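You operate a simulated robot arm through the tools that you are given. There is no shell and no other tool. Be economical: measure what you need, move in short steps, check, and stop when the job is done.

Carry out the task below with a simulated two-armed robot. There is one attempt and no reset: what you move stays moved.

JOB
Brush the fluff off the beige rail and clamp it in its jig.
Fine: carry it there in both hands; white filter box on first, off after the brushing; green star screw tight, brush back. Set down upright: pink brush. What is to be rubbed or washed off counts as gone when no trace of it is left.

The check looks at the end state, three seconds after you hand in, the way a careful person would. Anything else that was tipped, shoved, dropped, spilled or broken makes it a failure.

ROBOT AND FRAMES
Two 7-joint arms with two-finger parallel grippers on one trunk, on a base that drives. Base frame: it is fixed to the floor where the robot stands at the start and does not move with it; the origin is under the middle of the robot, x ahead of it, y to its left, z up. Lengths are in m, angles in rad, forces in N, time in s.
The left shoulder is at the start at [0.07, 0.163, 1.37], the right one opposite. With the tool pointing down near the work surface each hand reaches from about 0.1 to 0.4 m from the robot's upright axis, wherever it stands, measured 20 degrees to its own side. Places, roughly: green star screw [0.7, -0.7, 0.9]; green-striped plate [1, -1, 1]; rail jig [0.8, -0.7, 0.9]; white filter box [0.6, -0.2, 0.9]; white filter box off button [0.5, -0.2, 1]; white filter box on button [0.5, -0.1, 1]; yellow star screw [0.5, -1, 0.9]. Payload 3.43 kg a hand.
The tool frame of a hand sits at the grasp point between the pads (the TCP): z along the fingers, y along the line on which they close. The tips reach 0.034 m beyond it. Largest opening 0.128 m; finger width 0.024, thickness 0.012; the body of the gripper, 0.048 by 0.13 m, starts 0.096 m behind the TCP.
Orientation is that of the tool frame in the base frame, as a unit quaternion [w, x, y, z]. With the fingers straight down and closing along the base's y, the tool's x points along the base's -x, its y along +y and its z along -z.

CONTROLS
- The arms move only by the tool jog_arm. It takes "left_moves", "right_moves" or both (then of equal length, played together; a hand with none holds still); each is a list that holds one entry, the list of rows, each a list of 7 numbers: the turn, a rotation vector about the tool's x, y, z in units of 8 degrees (1.0 is 8 degrees), then the shift along the tool's x, y, z in units of 25 mm (1.0 is 25 mm), then the gripper command, from -1 (fully open) to 1 (shut), values between in proportion. In form: [[[ax, ay, az, x, y, z, jaw], ...]]. A call has 1 to 10 rows; each row shifts and turns the commanded pose from where the row before left it, along the tool's axes as they then stand. A call with a number of a shift or a turn outside -1 to 1 is refused whole. Rows are played at 5 a second. More than 0.05 m and 0.15 rad between two rows, or a gripper value outside its range, and nothing of the call is played. Where a pose cannot be reached the arm comes as near as it can. A force on the tool above 90 N (or 10 N above the force at the start of the call, whichever is more), or a blocked arm, ends the call early, and 0.2 s more pass. The fingers move at their own pace (about 0.153 m/s each) and stop on an object; they squeeze with about 38 N. The grip force told is the motor's: it shows also when the fingers shut on nothing. Time passes only in rows, and 0.2 s behind the last, so rows that do not move let the fingers close. The reply holds the time, the measured pose of the TCP, the force on the tool along the base axes, the opening and the grip force, in the units named above and with some noise, with the torque about the TCP (base axes, N m) and any sound that the robot's microphone picked up.
- Cameras (640 x 400 px; columns grow to the right, rows downward): "scene" is now at [0.1278, -0.0322, 1.5891]; the picture's right is [-0.38, -0.93, 0.00], its down [-0.62, 0.25, -0.74] and it looks along [0.69, -0.28, -0.67] (base axes); focal length 280 px, centre (320, 200). "left" rides on the left gripper at [0.076, 0.011, -0.16] in its tool frame; the picture's right is [-0.15, 0.99, 0.00], its down [-0.88, -0.13, -0.46] and it looks along [-0.45, -0.07, 0.89] (tool axes); focal length 234 px, centre (320, 200). "right" rides on the right gripper at [0.076, -0.011, -0.16] in its tool frame; the picture's right is [0.15, 0.99, 0.00], its down [-0.88, 0.13, -0.46] and it looks along [-0.45, 0.07, 0.89] (tool axes); focal length 234 px, centre (320, 200). There is no depth. A picture from a camera that has moved, and an enlarged one, comes with that camera's place and axes in the base frame and with its lens.
- camera(camera): a new picture of that camera. It takes no simulated time.
- move_column(by): slides the trunk up (or, below 0, down) by that many m; the arms and the scene camera ride with it, the base frame stays. It gives what a move gives, with no picture.
- base_move(legs): drives the robot by 1 to 6 legs, each [ahead, left, turn to the left] in m, m and rad, along the robot's own axes; the way and the turn of a leg run together, so that a leg with both is an arc; at most 1.5 m and 3.142 rad a leg. The arms and the cameras ride along, it lands a little off, and it stops where it bumps. It gives what a move gives.
- head_to(pan, tilt): turns the head with the scene camera to pan (to the left, within 1.501 rad either way) and tilt (down, from -0.506 to 1.204), counted from straight ahead of the robot. It gives what a move gives.
- close_up(camera, box): a new picture of the part [left, top, right, bottom] of that camera's present view, enlarged. It takes no simulated time.
- finish_job(): hands the job in; it is judged then, once.

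Work in short steps. Places have to be worked out from the pictures, the camera data and where the tool is seen: move nearer, look again, correct. Check each grasp and each placing, and mend what went wrong. You have 120 turns and 108 pictures in all, those below and enlarged ones among them. Open the grippers and draw the arms clear of the work before you hand the job in, unless the task says otherwise; then end with one line.

The tools are called after "Emit:" as name(argument=value, ...) on one line, values as JSON. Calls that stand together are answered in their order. jog_arm: Moves the arms, as the interface text tells. Its arguments: {"type":"object","properties":{"left_moves":{"type":"array"},"right_moves":{"type":"array"}},"required":[]} The other tools are called the same way: move_column (by) slides the trunk up or down; base_move (legs) drives the base; head_to (pan, tilt) turns the head that bears the scene camera; camera (camera) takes a picture; close_up (camera, box) takes an enlarged picture of a part of a camera's view; finish_job () hands the job in.

At the start:

```text
t: 0.0
left_ee_pos: [0.5184, -0.0587, 1.3062]
left_tool_rot: [0.0, -0.001, 1.0, 0.001]
left_wrist_force: [0.3, -0.2, -0.9]
left_ft_torque: [0.01, -0.05, 0.03]
left_grip_width: 0.1279
left_grasp_force: 0.1
right_ee_pos: [0.3648, -0.5162, 1.347]
right_tool_rot: [0.0, 0.0, 1.0, 0.0]
right_wrist_force: [-1.5, 0.2, 0.0]
right_ft_torque: [0.0, -0.02, 0.0]
right_grip_width: 0.1282
right_grasp_force: 0.1
trunk travel left (down, up): [-0.85, 0.09]
robot x, y, heading: [-0.002, -0.001, 0.001]
head pan, tilt: [-0.387, 0.733]
```

scene: 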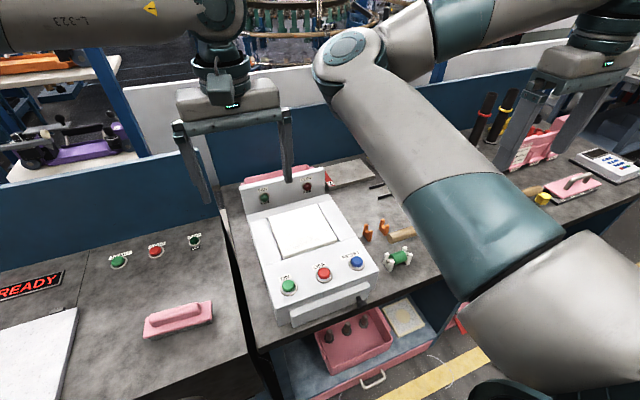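
right: 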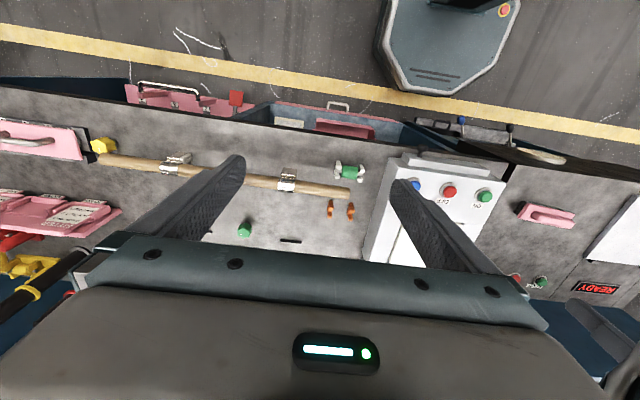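
left: 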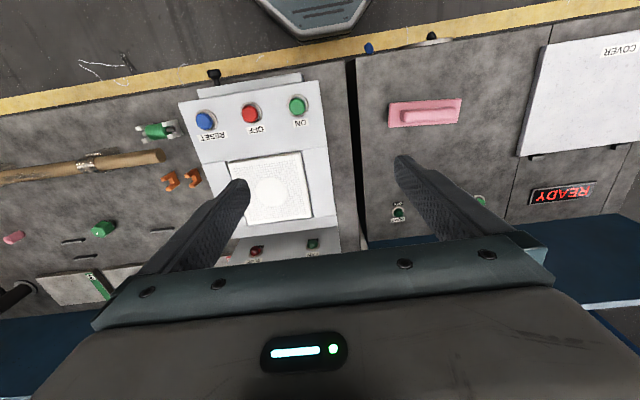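

I'll survey the bench with enlarged views before moving anything.

Emit:
close_up(camera="right", box=[0, 70, 400, 320])

Emit:
close_up(camera="left", box=[0, 50, 400, 300])

Emit:
close_up(camera="scene", box=[140, 120, 460, 320])

```text
1.60 times, centred on (200, 195) of right
camera zoom: at [0.2919, -0.5286, 1.5076], right [-0.15, 0.99, 0.0], down [0.88, 0.13, 0.46], along [0.45, 0.07, -0.89], focal length 375 px, centre (512, 208)
```

zoom: 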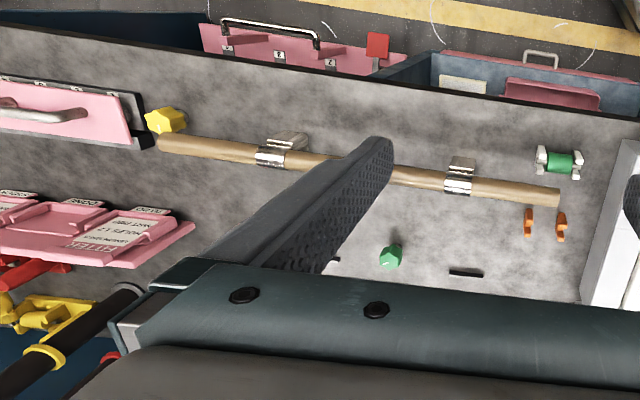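

```text
1.60 times, centred on (200, 175) of left
camera zoom: at [0.4414, -0.0476, 1.4674], right [0.15, 0.99, 0.0], down [0.88, -0.13, 0.46], along [0.45, -0.07, -0.89], focal length 375 px, centre (512, 240)
```

zoom: 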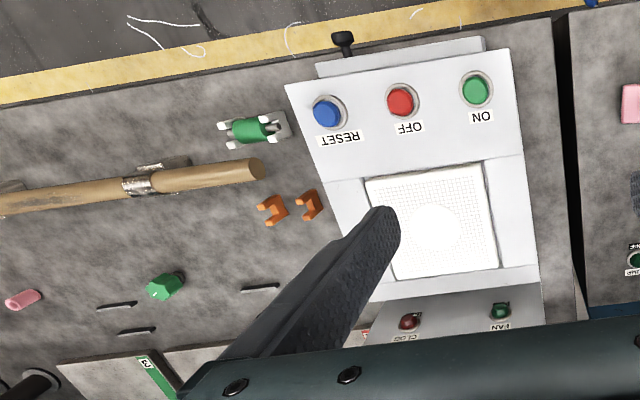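

```text
2.00 times, centred on (300, 220) of scene
camera zoom: at [0.1278, -0.0322, 1.5891], right [-0.38, -0.93, 0.0], down [-0.62, 0.25, -0.74], along [0.69, -0.28, -0.67], focal length 560 px, centre (360, 160)
```

zoom: 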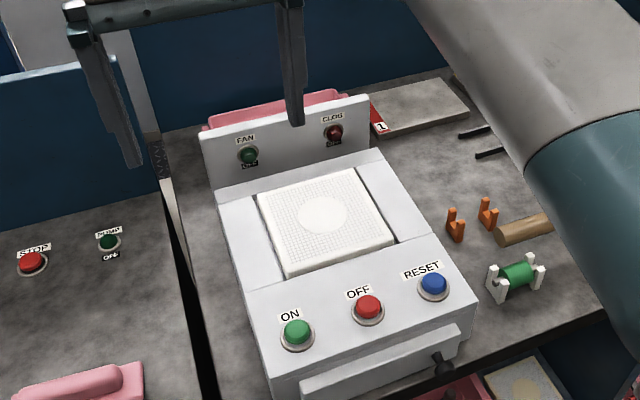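

I need wider views; panning the head left and right.

Emit:
head_to(pan=0.5, tilt=0.7)

Emit:
camera(camera="scene")

Emit:
head_to(pan=-1.2, tilt=0.6)

Emit:
camera(camera="scene")

```text
t: 1.2
left_ee_pos: [0.5173, -0.0586, 1.3064]
left_tool_rot: [0.0, 0.0, 1.0, 0.0]
left_wrist_force: [-0.1, 0.8, -0.9]
left_ft_torque: [0.01, -0.01, 0.01]
left_grip_width: 0.1281
left_grasp_force: 0.0
right_ee_pos: [0.3659, -0.5164, 1.3483]
right_tool_rot: [0.0, 0.0, 1.0, 0.0]
right_wrist_force: [-1.0, 0.3, -0.1]
right_ft_torque: [0.02, -0.05, 0.0]
right_grip_width: 0.128
right_grasp_force: 0.0
trunk travel left (down, up): [-0.85, 0.09]
robot x, y, heading: [0.0027, -0.0043, 0.004]
head pan, tilt: [0.499, 0.7]
```

```text
101 pictures are left
camera scene: at [0.125, 0.0399, 1.592], right [0.48, -0.88, 0.0], down [-0.57, -0.31, -0.76], along [0.67, 0.37, -0.64], focal length 280 px, centre (320, 200)
```

scene: 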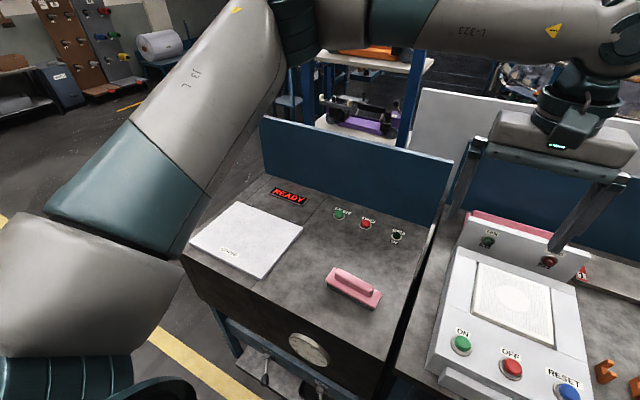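

```text
t: 2.9
left_ee_pos: [0.5175, -0.0589, 1.3067]
left_tool_rot: [0.001, -0.001, 1.0, 0.0]
left_wrist_force: [0.5, 0.2, 0.4]
left_ft_torque: [-0.02, 0.0, 0.03]
left_grip_width: 0.1279
left_grasp_force: 0.0
right_ee_pos: [0.3665, -0.5162, 1.3473]
right_tool_rot: [0.0, 0.0, 1.0, 0.001]
right_wrist_force: [0.2, -0.6, 0.2]
right_ft_torque: [0.01, 0.0, -0.02]
right_grip_width: 0.1279
right_grasp_force: 0.0
trunk travel left (down, up): [-0.85, 0.09]
robot x, y, heading: [0.0006, 0.0002, -0.002]
head pan, tilt: [-1.201, 0.6]
```

```text
100 pictures are left
camera scene: at [0.0824, -0.0831, 1.6006], right [-0.93, -0.36, 0.0], down [-0.2, 0.53, -0.82], along [0.3, -0.77, -0.57], focal length 280 px, centre (320, 200)
```

scene: 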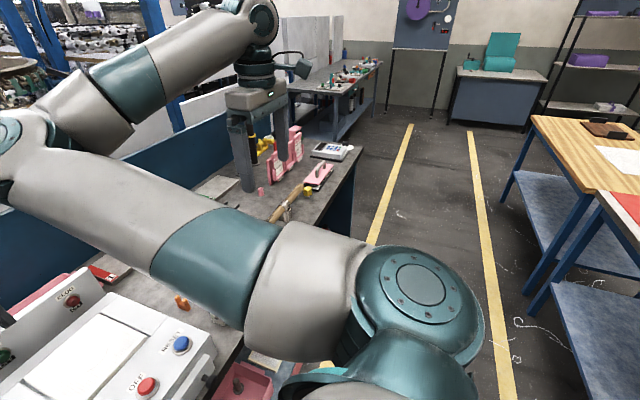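

Zooming into the right end of the bench.

Emit:
close_up(camera="scene", box=[160, 120, 380, 258])

Emit:
head_to(pan=0.5, tilt=0.75)

Emit:
close_up(camera="scene", box=[180, 150, 420, 300])

```text
2.90 times, centred on (270, 189) of scene
camera zoom: at [0.0824, -0.0831, 1.6006], right [-0.93, -0.36, 0.0], down [-0.2, 0.53, -0.82], along [0.3, -0.77, -0.57], focal length 811 px, centre (465, 232)
```

zoom: 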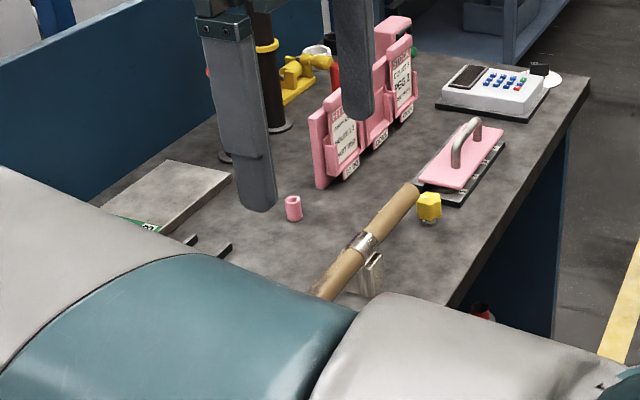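

```text
t: 4.7
left_ee_pos: [0.5193, -0.0589, 1.3061]
left_tool_rot: [0.001, -0.001, 1.0, 0.0]
left_wrist_force: [0.4, 0.7, 0.1]
left_ft_torque: [0.0, 0.0, 0.0]
left_grip_width: 0.1281
left_grasp_force: 0.1
right_ee_pos: [0.3675, -0.5184, 1.3483]
right_tool_rot: [0.0, 0.0, 1.0, 0.0]
right_wrist_force: [-0.5, -0.2, 0.4]
right_ft_torque: [0.02, -0.03, 0.01]
right_grip_width: 0.1279
right_grasp_force: 0.1
trunk travel left (down, up): [-0.85, 0.09]
robot x, y, heading: [0.0015, 0.0002, 0.003]
head pan, tilt: [0.499, 0.75]
```

```text
2.67 times, centred on (300, 225) of scene
camera zoom: at [0.1232, 0.0389, 1.5877], right [0.48, -0.88, 0.0], down [-0.6, -0.33, -0.73], along [0.64, 0.35, -0.68], focal length 746 px, centre (373, 133)
```

zoom: 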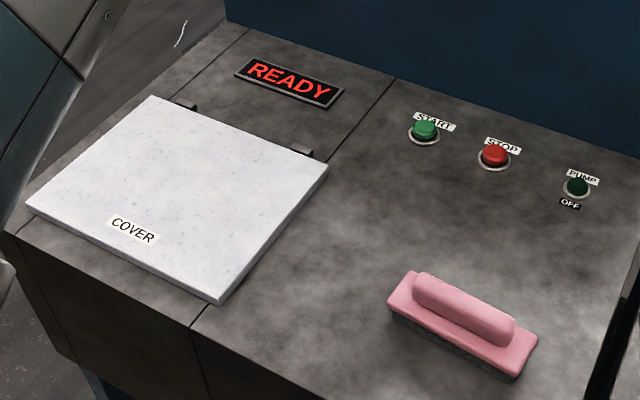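

The rail and jig need a better view. I drive about 0.5 m to the right (arms are high and clear) and look again.

Emit:
base_move(legs=[[0, -0.5, 0]])

Emit:
head_to(pan=-0.2, tilt=0.85)

Emit:
camera(camera="scene")

Emit:
camera(camera="left")

Emit:
camera(camera="right")

```text
t: 7.7
left_ee_pos: [0.5174, -0.5758, 1.3073]
left_tool_rot: [0.0, 0.003, 1.0, -0.001]
left_wrist_force: [0.4, -0.3, -0.4]
left_ft_torque: [-0.03, 0.03, 0.01]
left_grip_width: 0.1279
left_grasp_force: 0.1
right_ee_pos: [0.3625, -1.0317, 1.3489]
right_tool_rot: [0.0, 0.003, 1.0, -0.001]
right_wrist_force: [0.4, 0.2, 0.8]
right_ft_torque: [-0.01, -0.02, 0.01]
right_grip_width: 0.1279
right_grasp_force: 0.1
trunk travel left (down, up): [-0.85, 0.09]
robot x, y, heading: [-0.0035, -0.5118, -0.006]
head pan, tilt: [0.499, 0.75]
```

```text
t: 8.7
left_ee_pos: [0.5166, -0.5762, 1.3068]
left_tool_rot: [0.001, 0.002, 1.0, -0.001]
left_wrist_force: [-0.2, 0.2, -0.1]
left_ft_torque: [-0.04, 0.01, -0.03]
left_grip_width: 0.1281
left_grasp_force: 0.1
right_ee_pos: [0.3616, -1.0334, 1.3478]
right_tool_rot: [0.001, 0.003, 1.0, 0.0]
right_wrist_force: [0.5, 0.2, 0.0]
right_ft_torque: [0.03, -0.01, 0.02]
right_grip_width: 0.128
right_grasp_force: 0.0
trunk travel left (down, up): [-0.85, 0.09]
robot x, y, heading: [-0.002, -0.5146, -0.004]
head pan, tilt: [-0.201, 0.85]
```

```text
97 pictures are left
camera scene: at [0.1255, -0.5316, 1.5797], right [-0.2, -0.98, 0.0], down [-0.74, 0.15, -0.66], along [0.65, -0.13, -0.75], focal length 280 px, centre (320, 200)
```

scene: 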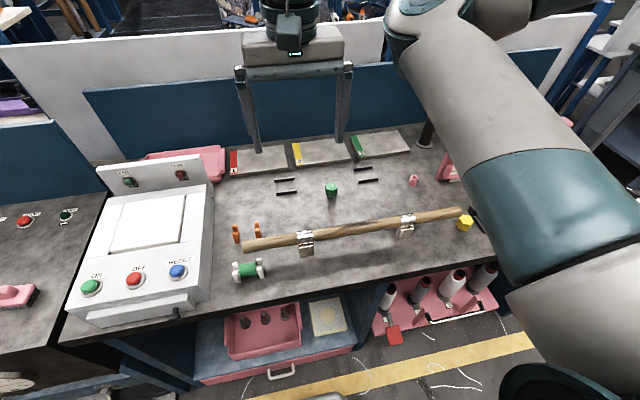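

```text
96 pictures are left
camera left: at [0.4398, -0.5645, 1.4675], right [0.15, 0.99, 0.0], down [0.88, -0.13, 0.46], along [0.45, -0.07, -0.89], focal length 234 px, centre (320, 200)
```

left: 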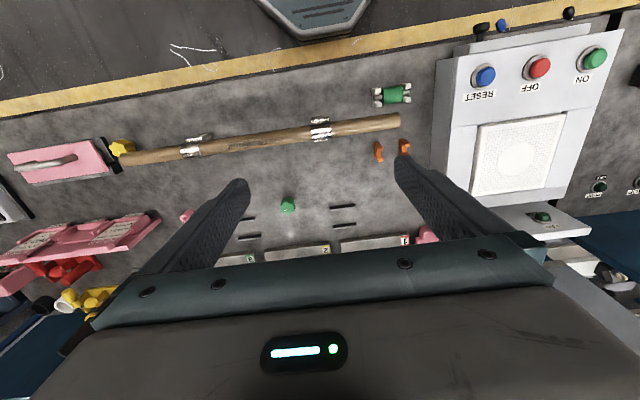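

```text
95 pictures are left
camera right: at [0.2877, -1.0448, 1.5078], right [-0.14, 0.99, 0.0], down [0.88, 0.13, 0.46], along [0.45, 0.06, -0.89], focal length 234 px, centre (320, 200)
```

right: 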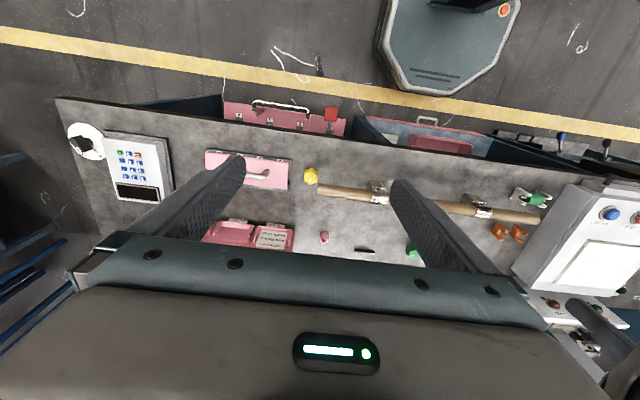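

Zooming into the jig, rail and the drawers.

Emit:
close_up(camera="scene", box=[220, 130, 440, 268])

Emit:
close_up(camera="left", box=[100, 60, 440, 270])

Emit:
close_up(camera="right", box=[160, 90, 400, 240])

Emit:
close_up(camera="scene", box=[180, 260, 520, 390])

```text
2.90 times, centred on (330, 199) of scene
camera zoom: at [0.1255, -0.5316, 1.5797], right [-0.2, -0.98, 0.0], down [-0.74, 0.15, -0.66], along [0.65, -0.13, -0.75], focal length 811 px, centre (291, 203)
```

zoom: 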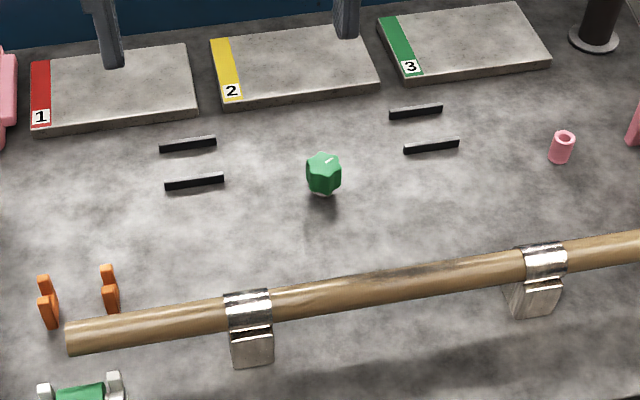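

```text
1.88 times, centred on (270, 165) of left
camera zoom: at [0.4398, -0.5645, 1.4675], right [0.15, 0.99, 0.0], down [0.88, -0.13, 0.46], along [0.45, -0.07, -0.89], focal length 441 px, centre (414, 266)
```

zoom: 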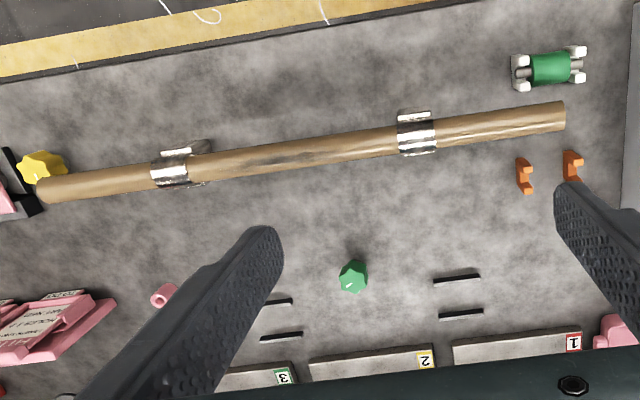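

```text
2.67 times, centred on (280, 165) of right
camera zoom: at [0.2877, -1.0448, 1.5078], right [-0.14, 0.99, 0.0], down [0.88, 0.13, 0.46], along [0.45, 0.06, -0.89], focal length 624 px, centre (427, 293)
```

zoom: 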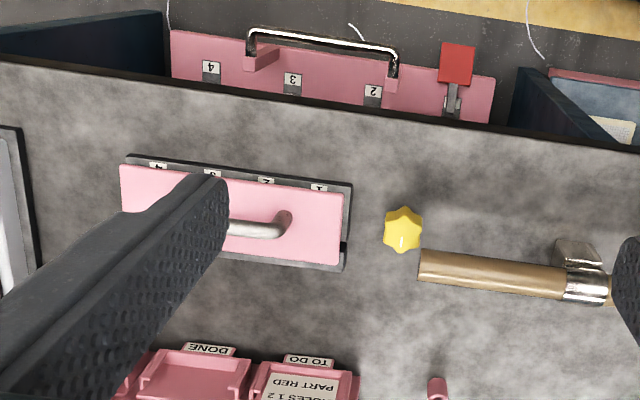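

```text
1.88 times, centred on (350, 325) of scene
camera zoom: at [0.1255, -0.5316, 1.5797], right [-0.2, -0.98, 0.0], down [-0.74, 0.15, -0.66], along [0.65, -0.13, -0.75], focal length 527 px, centre (264, -35)
```

zoom: 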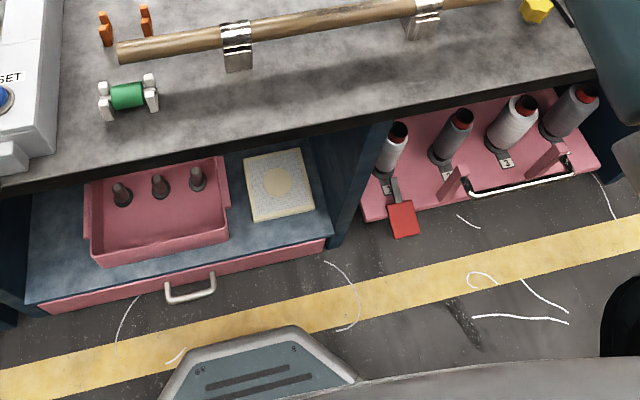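

Zooming tightly on the rail itself to find the fluff.

Emit:
close_up(camera="left", box=[105, 100, 265, 200])

Emit:
close_up(camera="left", box=[250, 80, 410, 180])

Emit:
close_up(camera="left", box=[220, 160, 380, 260])

```text
4.00 times, centred on (185, 150) of left
camera zoom: at [0.4398, -0.5645, 1.4675], right [0.15, 0.99, 0.0], down [0.88, -0.13, 0.46], along [0.45, -0.07, -0.89], focal length 937 px, centre (860, 400)
```

zoom: 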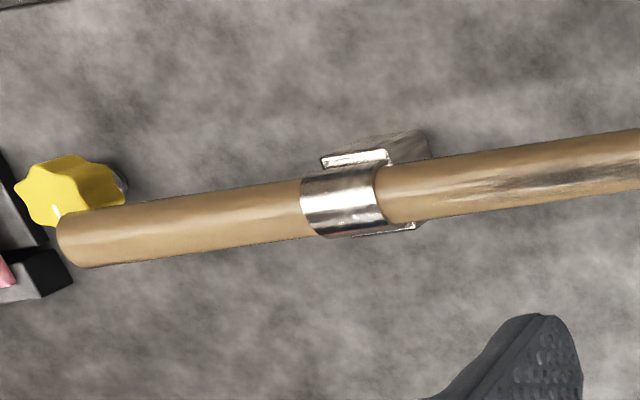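

```text
4.00 times, centred on (330, 130) of left
camera zoom: at [0.4398, -0.5645, 1.4675], right [0.15, 0.99, 0.0], down [0.88, -0.13, 0.46], along [0.45, -0.07, -0.89], focal length 937 px, centre (280, 480)
```

zoom: 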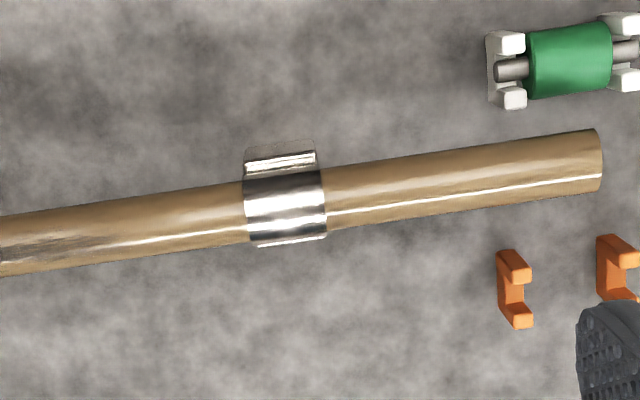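

```text
4.00 times, centred on (300, 210) of left
camera zoom: at [0.4398, -0.5645, 1.4675], right [0.15, 0.99, 0.0], down [0.88, -0.13, 0.46], along [0.45, -0.07, -0.89], focal length 937 px, centre (400, 160)
```

zoom: 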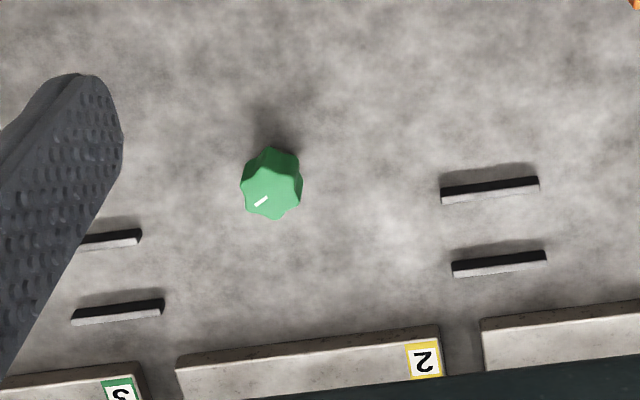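

The tan rod held in two metal clips, with a grey fuzzy patch at its middle (y≈-0.75), appears to be the rail; the jig is the black strip pairs with the green screw (about [0.78,-0.69]). I look down to see how far forward I can drive.

Emit:
head_to(pan=0.0, tilt=1.2)

Emit:
camera(camera="scene")

```text
t: 9.6
left_ee_pos: [0.5168, -0.5768, 1.3065]
left_tool_rot: [0.001, 0.002, 1.0, 0.0]
left_wrist_force: [-0.3, -0.3, 0.3]
left_ft_torque: [-0.01, -0.01, 0.01]
left_grip_width: 0.1282
left_grasp_force: 0.0
right_ee_pos: [0.3629, -1.0338, 1.3489]
right_tool_rot: [0.0, 0.003, 1.0, 0.0]
right_wrist_force: [-0.1, -0.2, 0.1]
right_ft_torque: [0.02, 0.04, 0.01]
right_grip_width: 0.1281
right_grasp_force: 0.1
trunk travel left (down, up): [-0.85, 0.09]
robot x, y, heading: [0.0006, -0.5134, -0.005]
head pan, tilt: [0.0, 1.201]
```

```text
87 pictures are left
camera scene: at [0.105, -0.5165, 1.5561], right [-0.01, -1.0, 0.0], down [-0.93, 0.01, -0.36], along [0.36, 0.0, -0.93], focal length 280 px, centre (320, 200)
```

scene: 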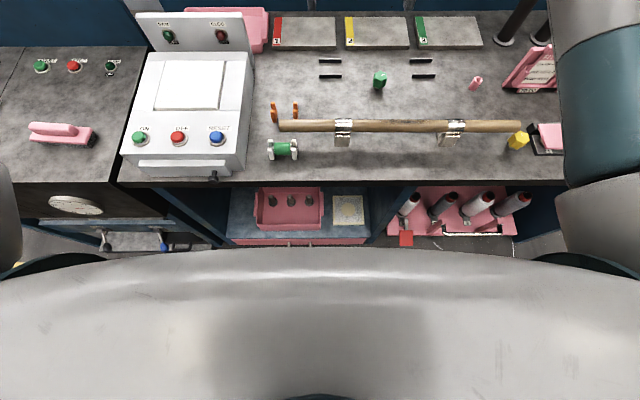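

Zooming on clips and jig from this viewpoint.

Emit:
close_up(camera="scene", box=[260, 50, 540, 170])

Emit:
close_up(camera="scene", box=[320, 105, 480, 155])

```text
2.29 times, centred on (400, 110) of scene
camera zoom: at [0.105, -0.5165, 1.5561], right [-0.01, -1.0, 0.0], down [-0.93, 0.01, -0.36], along [0.36, 0.0, -0.93], focal length 639 px, centre (137, 406)
```

zoom: 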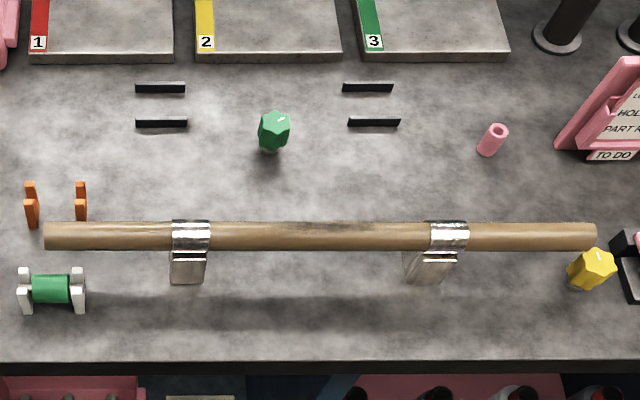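

```text
4.00 times, centred on (400, 130) of scene
camera zoom: at [0.105, -0.5165, 1.5561], right [-0.01, -1.0, 0.0], down [-0.93, 0.01, -0.36], along [0.36, 0.0, -0.93], focal length 1119 px, centre (0, 480)
```

zoom: 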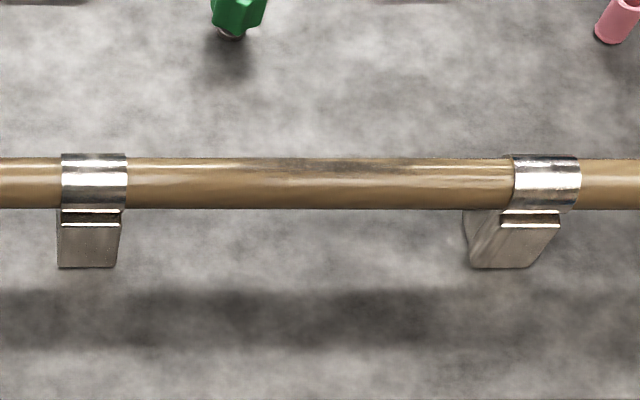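

The metal sleeves on the rail have the same spacing (~0.28 m) as the jig's strip pairs. First step: switch on the filter box; ON is triangulated at about [0.474,-0.095,1.02]. I drive 0.31 m back left and close the left gripper while moving over it.

Emit:
base_move(legs=[[0, 0.31, 0]])

```text
t: 11.6
left_ee_pos: [0.5186, -0.2725, 1.3061]
left_tool_rot: [0.001, 0.003, 1.0, 0.001]
left_wrist_force: [0.3, -0.3, 0.2]
left_ft_torque: [0.02, 0.0, 0.02]
left_grip_width: 0.1276
left_grasp_force: 0.0
right_ee_pos: [0.3635, -0.7295, 1.3471]
right_tool_rot: [0.0, 0.003, 1.0, 0.001]
right_wrist_force: [0.6, 0.0, -0.5]
right_ft_torque: [0.02, 0.0, -0.02]
right_grip_width: 0.1277
right_grasp_force: 0.1
trunk travel left (down, up): [-0.85, 0.09]
robot x, y, heading: [-0.0016, -0.2075, -0.005]
head pan, tilt: [0.0, 1.201]
```

Moving the left hand, fingers shut, above the ON button.

Emit:
jog_arm(left_moves=[[[0, 0, 0, 0.2, 0.9, 0.5, 1], [0, 0, 0, 0.2, 0.9, 0.8, 1], [0, 0, 0, 0.2, 0.9, 0.9, 1], [0, 0, 0, 0.2, 0.9, 1, 1], [0, 0, 0, 0.2, 0.9, 1, 1], [0, 0, 0, 0.2, 0.9, 1, 1], [0, 0, 0, 0.3, 0.9, 1, 1], [0, 0, 0, 0.3, 0.8, 1, 1], [0, 0, 0, 0, 0, 0.4, 1], [0, 0, 0, 0, 0, 0, 1]]])

Emit:
camera(camera="left")

Emit:
head_to(pan=0.2, tilt=0.9)

Emit:
camera(camera="scene")

```text
t: 13.8
left_ee_pos: [0.4762, -0.0935, 1.1131]
left_tool_rot: [0.001, 0.002, 1.0, 0.0]
left_wrist_force: [0.1, 0.3, 0.2]
left_ft_torque: [0.03, 0.05, 0.0]
left_grip_width: 0.0
left_grasp_force: 32.8
right_ee_pos: [0.364, -0.7287, 1.3482]
right_tool_rot: [0.0, 0.003, 1.0, 0.0]
right_wrist_force: [-0.1, -0.1, 0.0]
right_ft_torque: [0.01, 0.02, 0.03]
right_grip_width: 0.128
right_grasp_force: 0.0
trunk travel left (down, up): [-0.85, 0.09]
robot x, y, heading: [-0.0009, -0.2079, -0.004]
head pan, tilt: [0.0, 1.201]
```

```text
84 pictures are left
camera left: at [0.3989, -0.082, 1.2757], right [0.15, 0.99, 0.0], down [0.88, -0.13, 0.46], along [0.45, -0.07, -0.89], focal length 234 px, centre (320, 200)
```

left: 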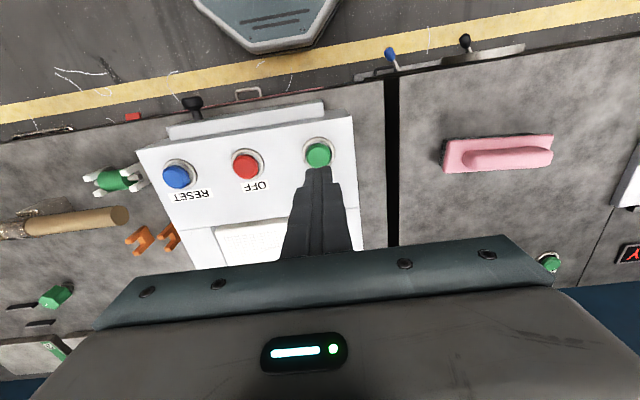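

```text
t: 14.6
left_ee_pos: [0.4767, -0.093, 1.1136]
left_tool_rot: [0.001, 0.003, 1.0, 0.0]
left_wrist_force: [0.3, -0.5, 0.4]
left_ft_torque: [0.02, 0.02, 0.02]
left_grip_width: 0.0
left_grasp_force: 32.8
right_ee_pos: [0.3642, -0.7268, 1.3484]
right_tool_rot: [0.0, 0.002, 1.0, 0.0]
right_wrist_force: [0.3, -0.4, -0.1]
right_ft_torque: [0.02, -0.01, 0.03]
right_grip_width: 0.1279
right_grasp_force: 0.1
trunk travel left (down, up): [-0.85, 0.09]
robot x, y, heading: [-0.0034, -0.2094, -0.005]
head pan, tilt: [0.201, 0.901]
```

```text
83 pictures are left
camera scene: at [0.1246, -0.1945, 1.5758], right [0.19, -0.98, 0.0], down [-0.77, -0.15, -0.62], along [0.61, 0.12, -0.78], focal length 280 px, centre (320, 200)
```

scene: 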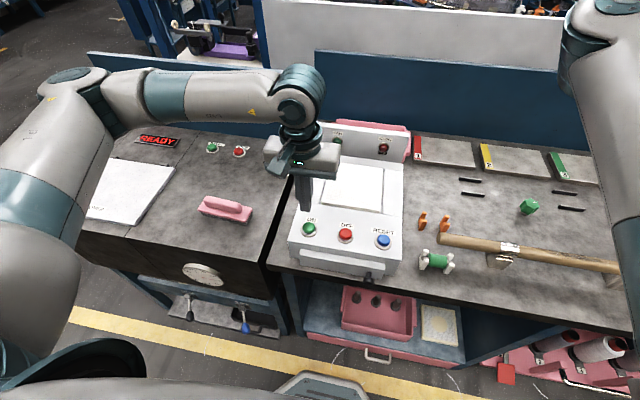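

The tip is right above ON (offset ~6 mm). Moving down to press in small steps.

Emit:
jog_arm(left_moves=[[[0, 0, 0, 0.25, -0.12, 0.9, 1], [0, 0, 0, 0, 0, 0.9, 1], [0, 0, 0, 0, 0, 0.3, 1], [0, 0, 0, 0, 0, 0.3, 1], [0, 0, 0, 0, 0, 0.2, 1]]])

```text
t: 15.8
left_ee_pos: [0.4686, -0.0982, 1.0508]
left_tool_rot: [0.001, 0.002, 1.0, 0.0]
left_wrist_force: [-0.3, 0.3, 0.0]
left_ft_torque: [0.0, -0.02, 0.01]
left_grip_width: 0.0
left_grasp_force: 32.4
right_ee_pos: [0.3646, -0.7274, 1.3474]
right_tool_rot: [0.001, 0.002, 1.0, 0.0]
right_wrist_force: [-0.2, -0.2, 0.1]
right_ft_torque: [-0.02, 0.01, -0.01]
right_grip_width: 0.1279
right_grasp_force: 0.0
trunk travel left (down, up): [-0.85, 0.09]
robot x, y, heading: [0.0015, -0.2081, -0.007]
head pan, tilt: [0.201, 0.901]
```

No contact yet (tip ≈1.017); continuing down in small steps.

Emit:
jog_arm(left_moves=[[[0, 0, 0, 0, 0, 0.2, 1], [0, 0, 0, 0, 0, 0.2, 1], [0, 0, 0, 0, 0, 0.2, 1], [0, 0, 0, 0, 0, 0.2, 1]]])

Emit:
close_up(camera="scene", box=[260, 110, 420, 260])

```text
t: 16.8
left_ee_pos: [0.4682, -0.0962, 1.0344]
left_tool_rot: [0.003, 0.003, 1.0, -0.002]
left_wrist_force: [0.5, -0.7, 22.0]
left_ft_torque: [-0.03, -0.08, -0.19]
left_grip_width: 0.0
left_grasp_force: 32.6
right_ee_pos: [0.3617, -0.7273, 1.3493]
right_tool_rot: [0.001, 0.002, 1.0, 0.0]
right_wrist_force: [-0.5, 0.1, 0.2]
right_ft_torque: [0.03, 0.0, -0.03]
right_grip_width: 0.1281
right_grasp_force: 0.2
trunk travel left (down, up): [-0.85, 0.09]
robot x, y, heading: [-0.0025, -0.2083, -0.008]
head pan, tilt: [0.201, 0.901]
heard: click
```

```text
2.67 times, centred on (340, 185) of scene
camera zoom: at [0.1221, -0.1951, 1.5765], right [0.19, -0.98, 0.0], down [-0.77, -0.15, -0.62], along [0.61, 0.12, -0.78], focal length 746 px, centre (267, 240)
```

zoom: 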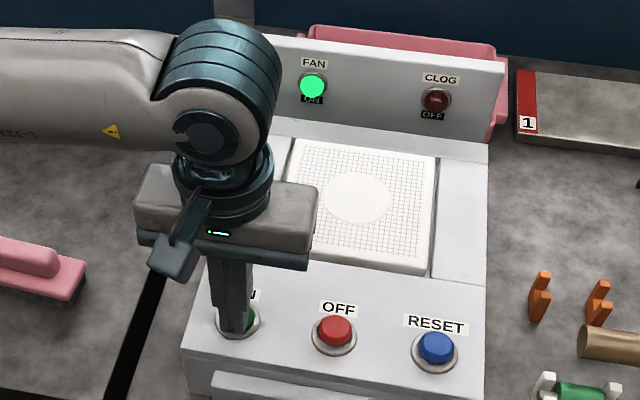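

FAN lamp lit. Now I raise the hand and move it above the pink brush (about [0.53,0.16]), opening the fingers.

Emit:
jog_arm(left_moves=[[[0, 0, 0, 0, 0, -1, 1], [0, 0, 0, 0, 0, -1, 0], [0, 0, 0, -0.3, 1, -1, -1], [0, 0, 0, -0.3, 1, -1, -1], [0, 0, 0, -0.3, 1, -0.8, -1], [0, 0, 0, -0.3, 1, 0, -1], [0, 0, 0, -0.3, 1, 0, -1], [0, 0, 0, -0.3, 1, 0, -1], [0, 0, 0, -0.3, 1, 0, -1], [0, 0, 0, -0.3, 1, 0, -1]]])

Emit:
jog_arm(left_moves=[[[0, 0, 1, -0.1, 0.6, 0, -1], [0, 0, 1, 0, 0.6, 0, -1], [0, 0, 1, 0, 0.6, 0, -1], [0, 0, 1, 0, 0, 0, -1], [0, 0, 1, 0, 0, 0, -1], [0, 0, 1, 0, 0, 0, -1], [0, 0, 1, 0, 0, 0, -1], [0, 0, 1, 0, 0, 0, -1], [0, 0, 1, 0, 0, 0, -1], [0, 0, 1, 0, 0, 0, -1]]])

Emit:
jog_arm(left_moves=[[[0, 0, 1, 0, 0, 0, -1], [0, 0, 0.25, 0, 0, 0, -1], [0, 0, 0, 0, 0, 0, -1]]])

Emit:
camera(camera="left")

```text
t: 19.0
left_ee_pos: [0.5279, 0.1071, 1.1494]
left_tool_rot: [0.0, 0.002, 1.0, -0.002]
left_wrist_force: [0.3, 0.6, 0.7]
left_ft_torque: [0.02, 0.01, 0.0]
left_grip_width: 0.1278
left_grasp_force: 0.1
right_ee_pos: [0.364, -0.7256, 1.3481]
right_tool_rot: [0.001, 0.003, 1.0, -0.001]
right_wrist_force: [-0.4, 0.6, -0.3]
right_ft_torque: [-0.05, 0.01, -0.01]
right_grip_width: 0.1277
right_grasp_force: 0.0
trunk travel left (down, up): [-0.85, 0.09]
robot x, y, heading: [-0.0009, -0.2087, -0.008]
head pan, tilt: [0.201, 0.901]
```

```text
t: 21.2
left_ee_pos: [0.5369, 0.1494, 1.1513]
left_tool_rot: [0.001, 0.376, 0.927, 0.001]
left_wrist_force: [0.3, 0.5, 0.4]
left_ft_torque: [0.02, 0.01, 0.01]
left_grip_width: 0.128
left_grasp_force: 0.1
left hand out of reach, approached as far as the arm can: row 6, 7, 8, 9, 10
right_ee_pos: [0.3642, -0.7274, 1.3482]
right_tool_rot: [0.001, 0.002, 1.0, 0.0]
right_wrist_force: [-0.1, 0.5, -0.3]
right_ft_torque: [-0.02, -0.01, 0.01]
right_grip_width: 0.1279
right_grasp_force: 0.1
trunk travel left (down, up): [-0.85, 0.09]
robot x, y, heading: [0.0003, -0.2065, -0.008]
head pan, tilt: [0.201, 0.901]
```

```text
t: 22.0
left_ee_pos: [0.5363, 0.1496, 1.1512]
left_tool_rot: [0.0, 0.375, 0.927, 0.0]
left_wrist_force: [-0.5, 0.8, -0.5]
left_ft_torque: [-0.04, 0.02, -0.02]
left_grip_width: 0.1279
left_grasp_force: 0.0
left hand out of reach, approached as far as the arm can: row 1
right_ee_pos: [0.3642, -0.7272, 1.3488]
right_tool_rot: [0.0, 0.002, 1.0, 0.0]
right_wrist_force: [0.4, -0.9, -0.3]
right_ft_torque: [-0.01, 0.01, -0.03]
right_grip_width: 0.1282
right_grasp_force: 0.2
trunk travel left (down, up): [-0.85, 0.09]
robot x, y, heading: [0.0004, -0.2091, -0.007]
head pan, tilt: [0.201, 0.901]
```

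```text
81 pictures are left
camera left: at [0.4893, 0.2104, 1.3116], right [0.79, 0.61, 0.0], down [0.54, -0.71, 0.46], along [0.28, -0.36, -0.89], focal length 234 px, centre (320, 200)
```

left: 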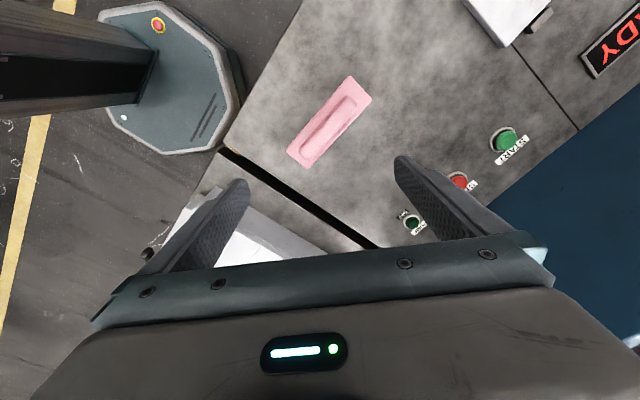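

The wrist stops at +44°; I turn it the other way, to −90°.

Emit:
jog_arm(left_moves=[[[0, 0, -1, 0, 0, 0, -1], [0, 0, -1, 0, 0, 0, -1], [0, 0, -1, 0, 0, 0, -1], [0, 0, -1, 0, 0, 0, -1], [0, 0, -1, 0, 0, 0, -1], [0, 0, -1, 0, 0, 0, -1], [0, 0, -1, 0, 0, 0, -1], [0, 0, -1, 0, 0, 0, -1], [0, 0, -1, 0, 0, 0, -1], [0, 0, -1, 0, 0, 0, -1]]])

Emit:
jog_arm(left_moves=[[[0, 0, -1, 0, 0, 0, -1], [0, 0, -1, 0, 0, 0, -1], [0, 0, -1, 0, 0, 0, -1], [0, 0, -1, 0, 0, 0, -1], [0, 0, -1, 0, 0, 0, -1], [0, 0, -1, 0, 0, 0, -1], [0, 0, -0.8, 0, 0, 0, -1]]])

Emit:
camera(camera="left")

```text
t: 24.2
left_ee_pos: [0.5384, 0.1477, 1.1515]
left_tool_rot: [0.0, -0.292, 0.956, -0.001]
left_wrist_force: [0.0, -0.5, 0.4]
left_ft_torque: [0.01, -0.01, -0.02]
left_grip_width: 0.1279
left_grasp_force: 0.1
right_ee_pos: [0.3628, -0.7277, 1.349]
right_tool_rot: [0.001, 0.002, 1.0, 0.001]
right_wrist_force: [-0.1, 0.6, -0.1]
right_ft_torque: [0.0, 0.0, 0.05]
right_grip_width: 0.1281
right_grasp_force: 0.1
trunk travel left (down, up): [-0.85, 0.09]
robot x, y, heading: [-0.0002, -0.2094, -0.009]
head pan, tilt: [0.201, 0.901]
```

```text
t: 25.8
left_ee_pos: [0.5371, 0.1471, 1.1509]
left_tool_rot: [0.001, -0.697, 0.717, -0.001]
left_wrist_force: [0.5, 0.5, 0.2]
left_ft_torque: [0.02, 0.0, 0.04]
left_grip_width: 0.128
left_grasp_force: 0.1
right_ee_pos: [0.3635, -0.7274, 1.3478]
right_tool_rot: [-0.001, 0.003, 1.0, 0.001]
right_wrist_force: [0.0, -0.7, -0.2]
right_ft_torque: [0.0, 0.0, -0.01]
right_grip_width: 0.128
right_grasp_force: 0.0
trunk travel left (down, up): [-0.85, 0.09]
robot x, y, heading: [-0.0025, -0.2089, -0.004]
head pan, tilt: [0.201, 0.901]
```

```text
80 pictures are left
camera left: at [0.5231, 0.0722, 1.3119], right [-0.98, 0.17, 0.0], down [0.15, 0.88, 0.46], along [0.08, 0.45, -0.89], focal length 234 px, centre (320, 200)
```

left: 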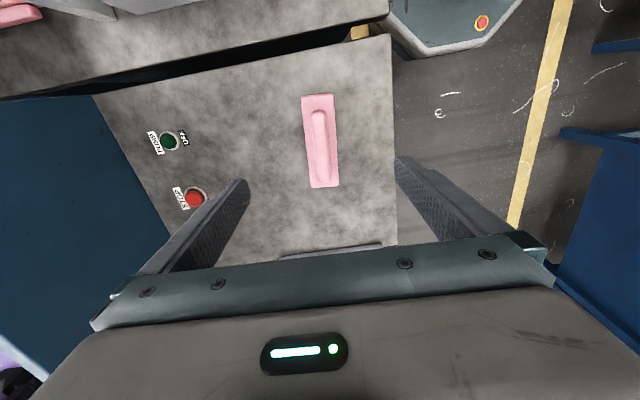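

Handle centre ≈[0.538,0.166], aligned with y. I check its side profile with a zoom to decide the grip depth.

Emit:
close_up(camera="scene", box=[180, 180, 276, 240])

Emit:
close_up(camera="left", box=[260, 80, 380, 200])

```text
6.67 times, centred on (228, 210) of scene
camera zoom: at [0.1247, -0.1947, 1.5758], right [0.19, -0.98, 0.0], down [-0.77, -0.15, -0.62], along [0.61, 0.12, -0.78], focal length 1865 px, centre (933, 133)
```

zoom: 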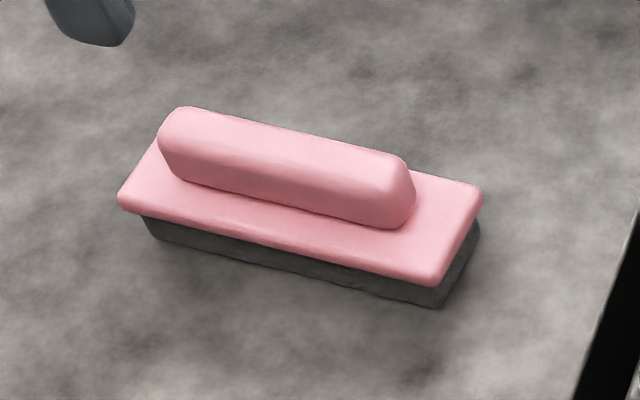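

```text
3.33 times, centred on (320, 140) of left
camera zoom: at [0.5231, 0.0722, 1.3119], right [-0.98, 0.17, 0.0], down [0.15, 0.88, 0.46], along [0.08, 0.45, -0.89], focal length 781 px, centre (320, 400)
```

zoom: 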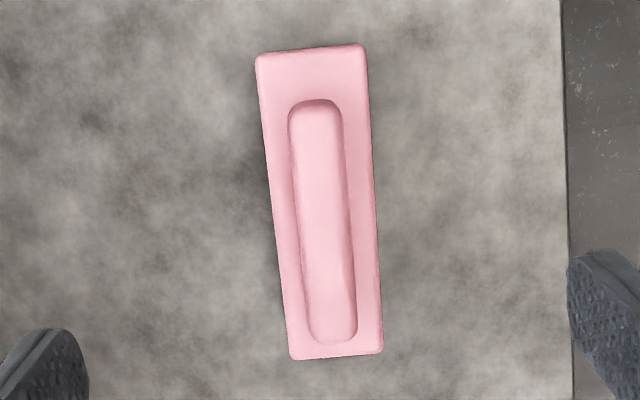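

Handle top at z≈0.972, plate top ≈0.945. I descend to TCP z≈0.985 with open fingers, then check.

Emit:
jog_arm(left_moves=[[[0, 0, -0.15, -0.44, 0, 1, -1], [0, 0, 0, 0, 0, 1, -1], [0, 0, 0, 0, 0, 1, -1], [0, 0, 0, 0, 0, 1, -0.5], [0, 0, 0, 0, 0, 1, -0.5], [0, 0, 0, 0, 0, 1, -0.3], [0, 0, 0, 0, 0, 0.4, -0.3], [0, 0, 0, 0, 0, 0, -0.3]]])

Emit:
camera(camera="left")

Emit:
close_up(camera="scene", box=[160, 120, 320, 240])

```text
t: 27.6
left_ee_pos: [0.5385, 0.1595, 0.9907]
left_tool_rot: [0.0, -0.704, 0.71, -0.001]
left_wrist_force: [-0.2, 0.7, 1.2]
left_ft_torque: [0.01, -0.03, -0.02]
left_grip_width: 0.0832
left_grasp_force: 0.0
right_ee_pos: [0.3629, -0.7279, 1.3475]
right_tool_rot: [0.0, 0.002, 1.0, 0.0]
right_wrist_force: [0.0, 0.2, -0.5]
right_ft_torque: [-0.02, 0.05, 0.0]
right_grip_width: 0.128
right_grasp_force: 0.0
trunk travel left (down, up): [-0.85, 0.09]
robot x, y, heading: [0.0016, -0.2101, -0.001]
head pan, tilt: [0.201, 0.901]
```

```text
77 pictures are left
camera left: at [0.5257, 0.0834, 1.1519], right [-0.99, 0.16, 0.0], down [0.14, 0.88, 0.46], along [0.07, 0.45, -0.89], focal length 234 px, centre (320, 200)
```

left: 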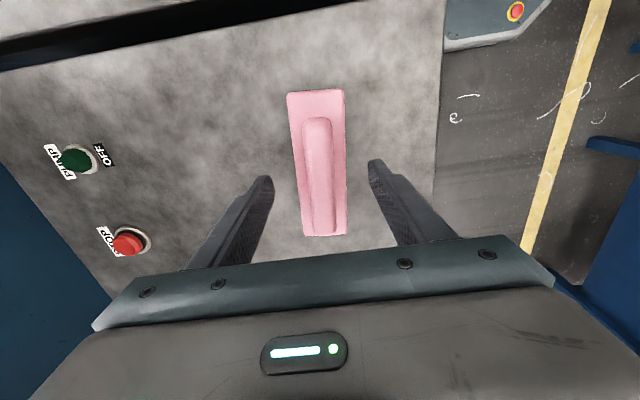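

```text
3.33 times, centred on (240, 180) of scene
camera zoom: at [0.1246, -0.1948, 1.5758], right [0.19, -0.98, 0.0], down [-0.77, -0.15, -0.62], along [0.61, 0.12, -0.78], focal length 932 px, centre (587, 267)
```

zoom: 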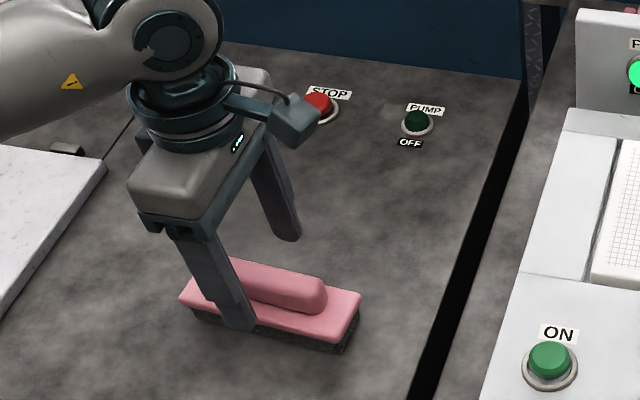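

Well placed; lowering 6 mm and closing.

Emit:
jog_arm(left_moves=[[[0, 0, 0, 0.1, 0, 0.25, -0.3], [0, 0, 0, 0, 0, 0, 0.4], [0, 0, 0, 0, 0, 0, 1], [0, 0, 0, 0, 0, 0, 1], [0, 0, 0, 0, 0, 0, 1]]])

```text
t: 28.8
left_ee_pos: [0.5374, 0.1587, 0.9842]
left_tool_rot: [0.0, -0.703, 0.711, 0.0]
left_wrist_force: [0.0, 0.6, -0.5]
left_ft_torque: [-0.01, 0.06, -0.02]
left_grip_width: 0.0234
left_grasp_force: 37.9
right_ee_pos: [0.3633, -0.7265, 1.3478]
right_tool_rot: [0.0, 0.003, 1.0, 0.0]
right_wrist_force: [0.1, -0.1, 0.5]
right_ft_torque: [0.02, 0.0, 0.0]
right_grip_width: 0.1279
right_grasp_force: 0.1
trunk travel left (down, up): [-0.85, 0.09]
robot x, y, heading: [0.0028, -0.2045, 0.0]
head pan, tilt: [0.201, 0.901]
```

Handle gripped (23 mm). Lifting, and then driving right to the rail.

Emit:
jog_arm(left_moves=[[[0, 0, 0, 0, 0, -1, 1], [0, 0, 0, 0, 0, -1, 1], [0, 0, 0, 0, 0, -1, 1], [0, 0, 0, 0, 0, -1, 1], [0, 0, 0, 0, 0, -1, 1], [0, 0, 0, 0, 0, -1, 1], [0, 0, 0, 0, 0, -1, 1], [0, 0, 0, 0, 0, -1, 1], [0, 0, 0, 0, 0, 0, 1]]])

Emit:
base_move(legs=[[0, -0.58, 0]])

Emit:
head_to(pan=0.0, tilt=1.0)

Emit:
camera(camera="scene")

```text
t: 30.8
left_ee_pos: [0.5402, 0.1585, 1.1836]
left_tool_rot: [0.001, -0.704, 0.71, -0.002]
left_wrist_force: [0.0, -0.7, -0.8]
left_ft_torque: [-0.02, -0.02, 0.04]
left_grip_width: 0.0
left_grasp_force: 33.0
right_ee_pos: [0.3635, -0.7277, 1.3484]
right_tool_rot: [0.0, 0.003, 1.0, 0.0]
right_wrist_force: [-0.1, 0.3, 0.2]
right_ft_torque: [-0.01, 0.04, 0.01]
right_grip_width: 0.1282
right_grasp_force: 0.1
trunk travel left (down, up): [-0.85, 0.09]
robot x, y, heading: [-0.0, -0.2076, -0.01]
head pan, tilt: [0.201, 0.901]
```

```text
t: 34.1
left_ee_pos: [0.5365, -0.4122, 1.1835]
left_tool_rot: [0.0, -0.705, 0.709, -0.001]
left_wrist_force: [0.7, -0.9, 0.4]
left_ft_torque: [-0.01, 0.01, -0.02]
left_grip_width: 0.0
left_grasp_force: 33.0
right_ee_pos: [0.3652, -1.298, 1.3486]
right_tool_rot: [0.0, 0.0, 1.0, -0.001]
right_wrist_force: [0.3, -0.1, -0.1]
right_ft_torque: [-0.03, 0.0, -0.04]
right_grip_width: 0.128
right_grasp_force: 0.0
trunk travel left (down, up): [-0.85, 0.09]
robot x, y, heading: [-0.002, -0.7794, -0.001]
head pan, tilt: [0.201, 0.901]
```

```text
t: 34.8
left_ee_pos: [0.5369, -0.4126, 1.1829]
left_tool_rot: [0.001, -0.705, 0.709, 0.0]
left_wrist_force: [-0.1, -0.5, -0.9]
left_ft_torque: [-0.01, -0.01, 0.03]
left_grip_width: 0.0
left_grasp_force: 32.6
right_ee_pos: [0.3644, -1.2983, 1.3473]
right_tool_rot: [0.0, 0.0, 1.0, 0.0]
right_wrist_force: [0.6, 0.5, -0.2]
right_ft_torque: [0.02, 0.01, 0.0]
right_grip_width: 0.1276
right_grasp_force: 0.1
trunk travel left (down, up): [-0.85, 0.09]
robot x, y, heading: [-0.0005, -0.7802, -0.003]
head pan, tilt: [0.0, 1.0]
```

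```text
75 pictures are left
camera scene: at [0.1186, -0.7833, 1.5686], right [0.0, -1.0, 0.0], down [-0.84, 0.0, -0.54], along [0.54, 0.0, -0.84], focal length 280 px, centre (320, 200)
```

scene: 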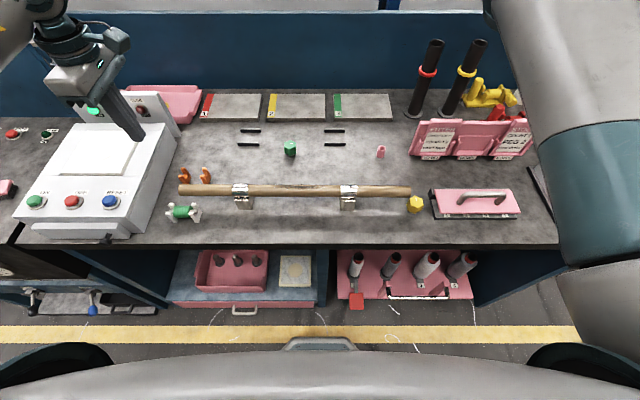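

The lift lost the brush (opening 0): the grip on the rounded handle was too shallow. I drive back to look at where it lies.

Emit:
base_move(legs=[[0, 0.57, 0]])

Emit:
camera(camera="left")

Emit:
close_up(camera="scene", box=[60, 130, 320, 280])

```text
t: 38.1
left_ee_pos: [0.5434, 0.1618, 1.1819]
left_tool_rot: [0.001, -0.702, 0.712, 0.0]
left_wrist_force: [0.3, -0.8, 0.1]
left_ft_torque: [0.03, 0.02, 0.01]
left_grip_width: 0.0002
left_grasp_force: 33.5
right_ee_pos: [0.3627, -0.7228, 1.3481]
right_tool_rot: [0.0, 0.005, 1.0, 0.001]
right_wrist_force: [0.0, 0.3, -1.0]
right_ft_torque: [-0.01, 0.01, 0.02]
right_grip_width: 0.1281
right_grasp_force: 0.2
trunk travel left (down, up): [-0.85, 0.09]
robot x, y, heading: [0.0008, -0.2033, -0.016]
head pan, tilt: [0.0, 1.0]
```

```text
74 pictures are left
camera left: at [0.5296, 0.0858, 1.3445], right [-0.99, 0.16, 0.0], down [0.14, 0.88, 0.46], along [0.07, 0.45, -0.89], focal length 234 px, centre (320, 200)
```

left: 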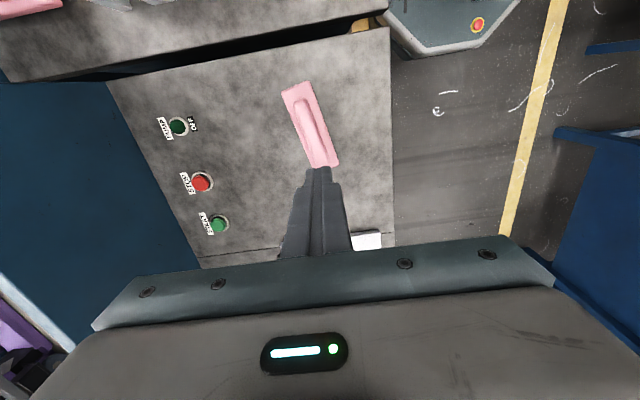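

```text
2.46 times, centred on (190, 205) of scene
camera zoom: at [0.1217, -0.2052, 1.5686], right [-0.01, -1.0, 0.0], down [-0.84, 0.01, -0.54], along [0.54, -0.01, -0.84], focal length 689 px, centre (640, 188)
```

zoom: 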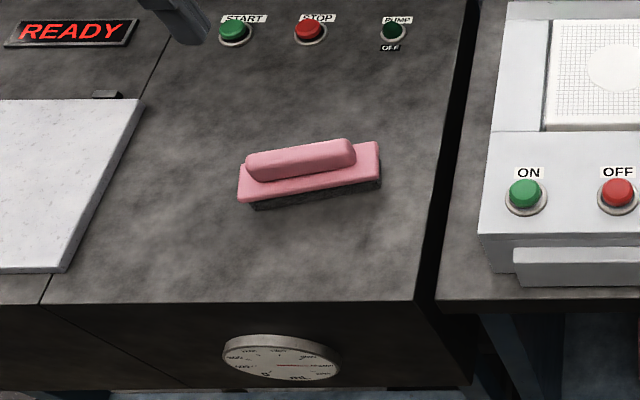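

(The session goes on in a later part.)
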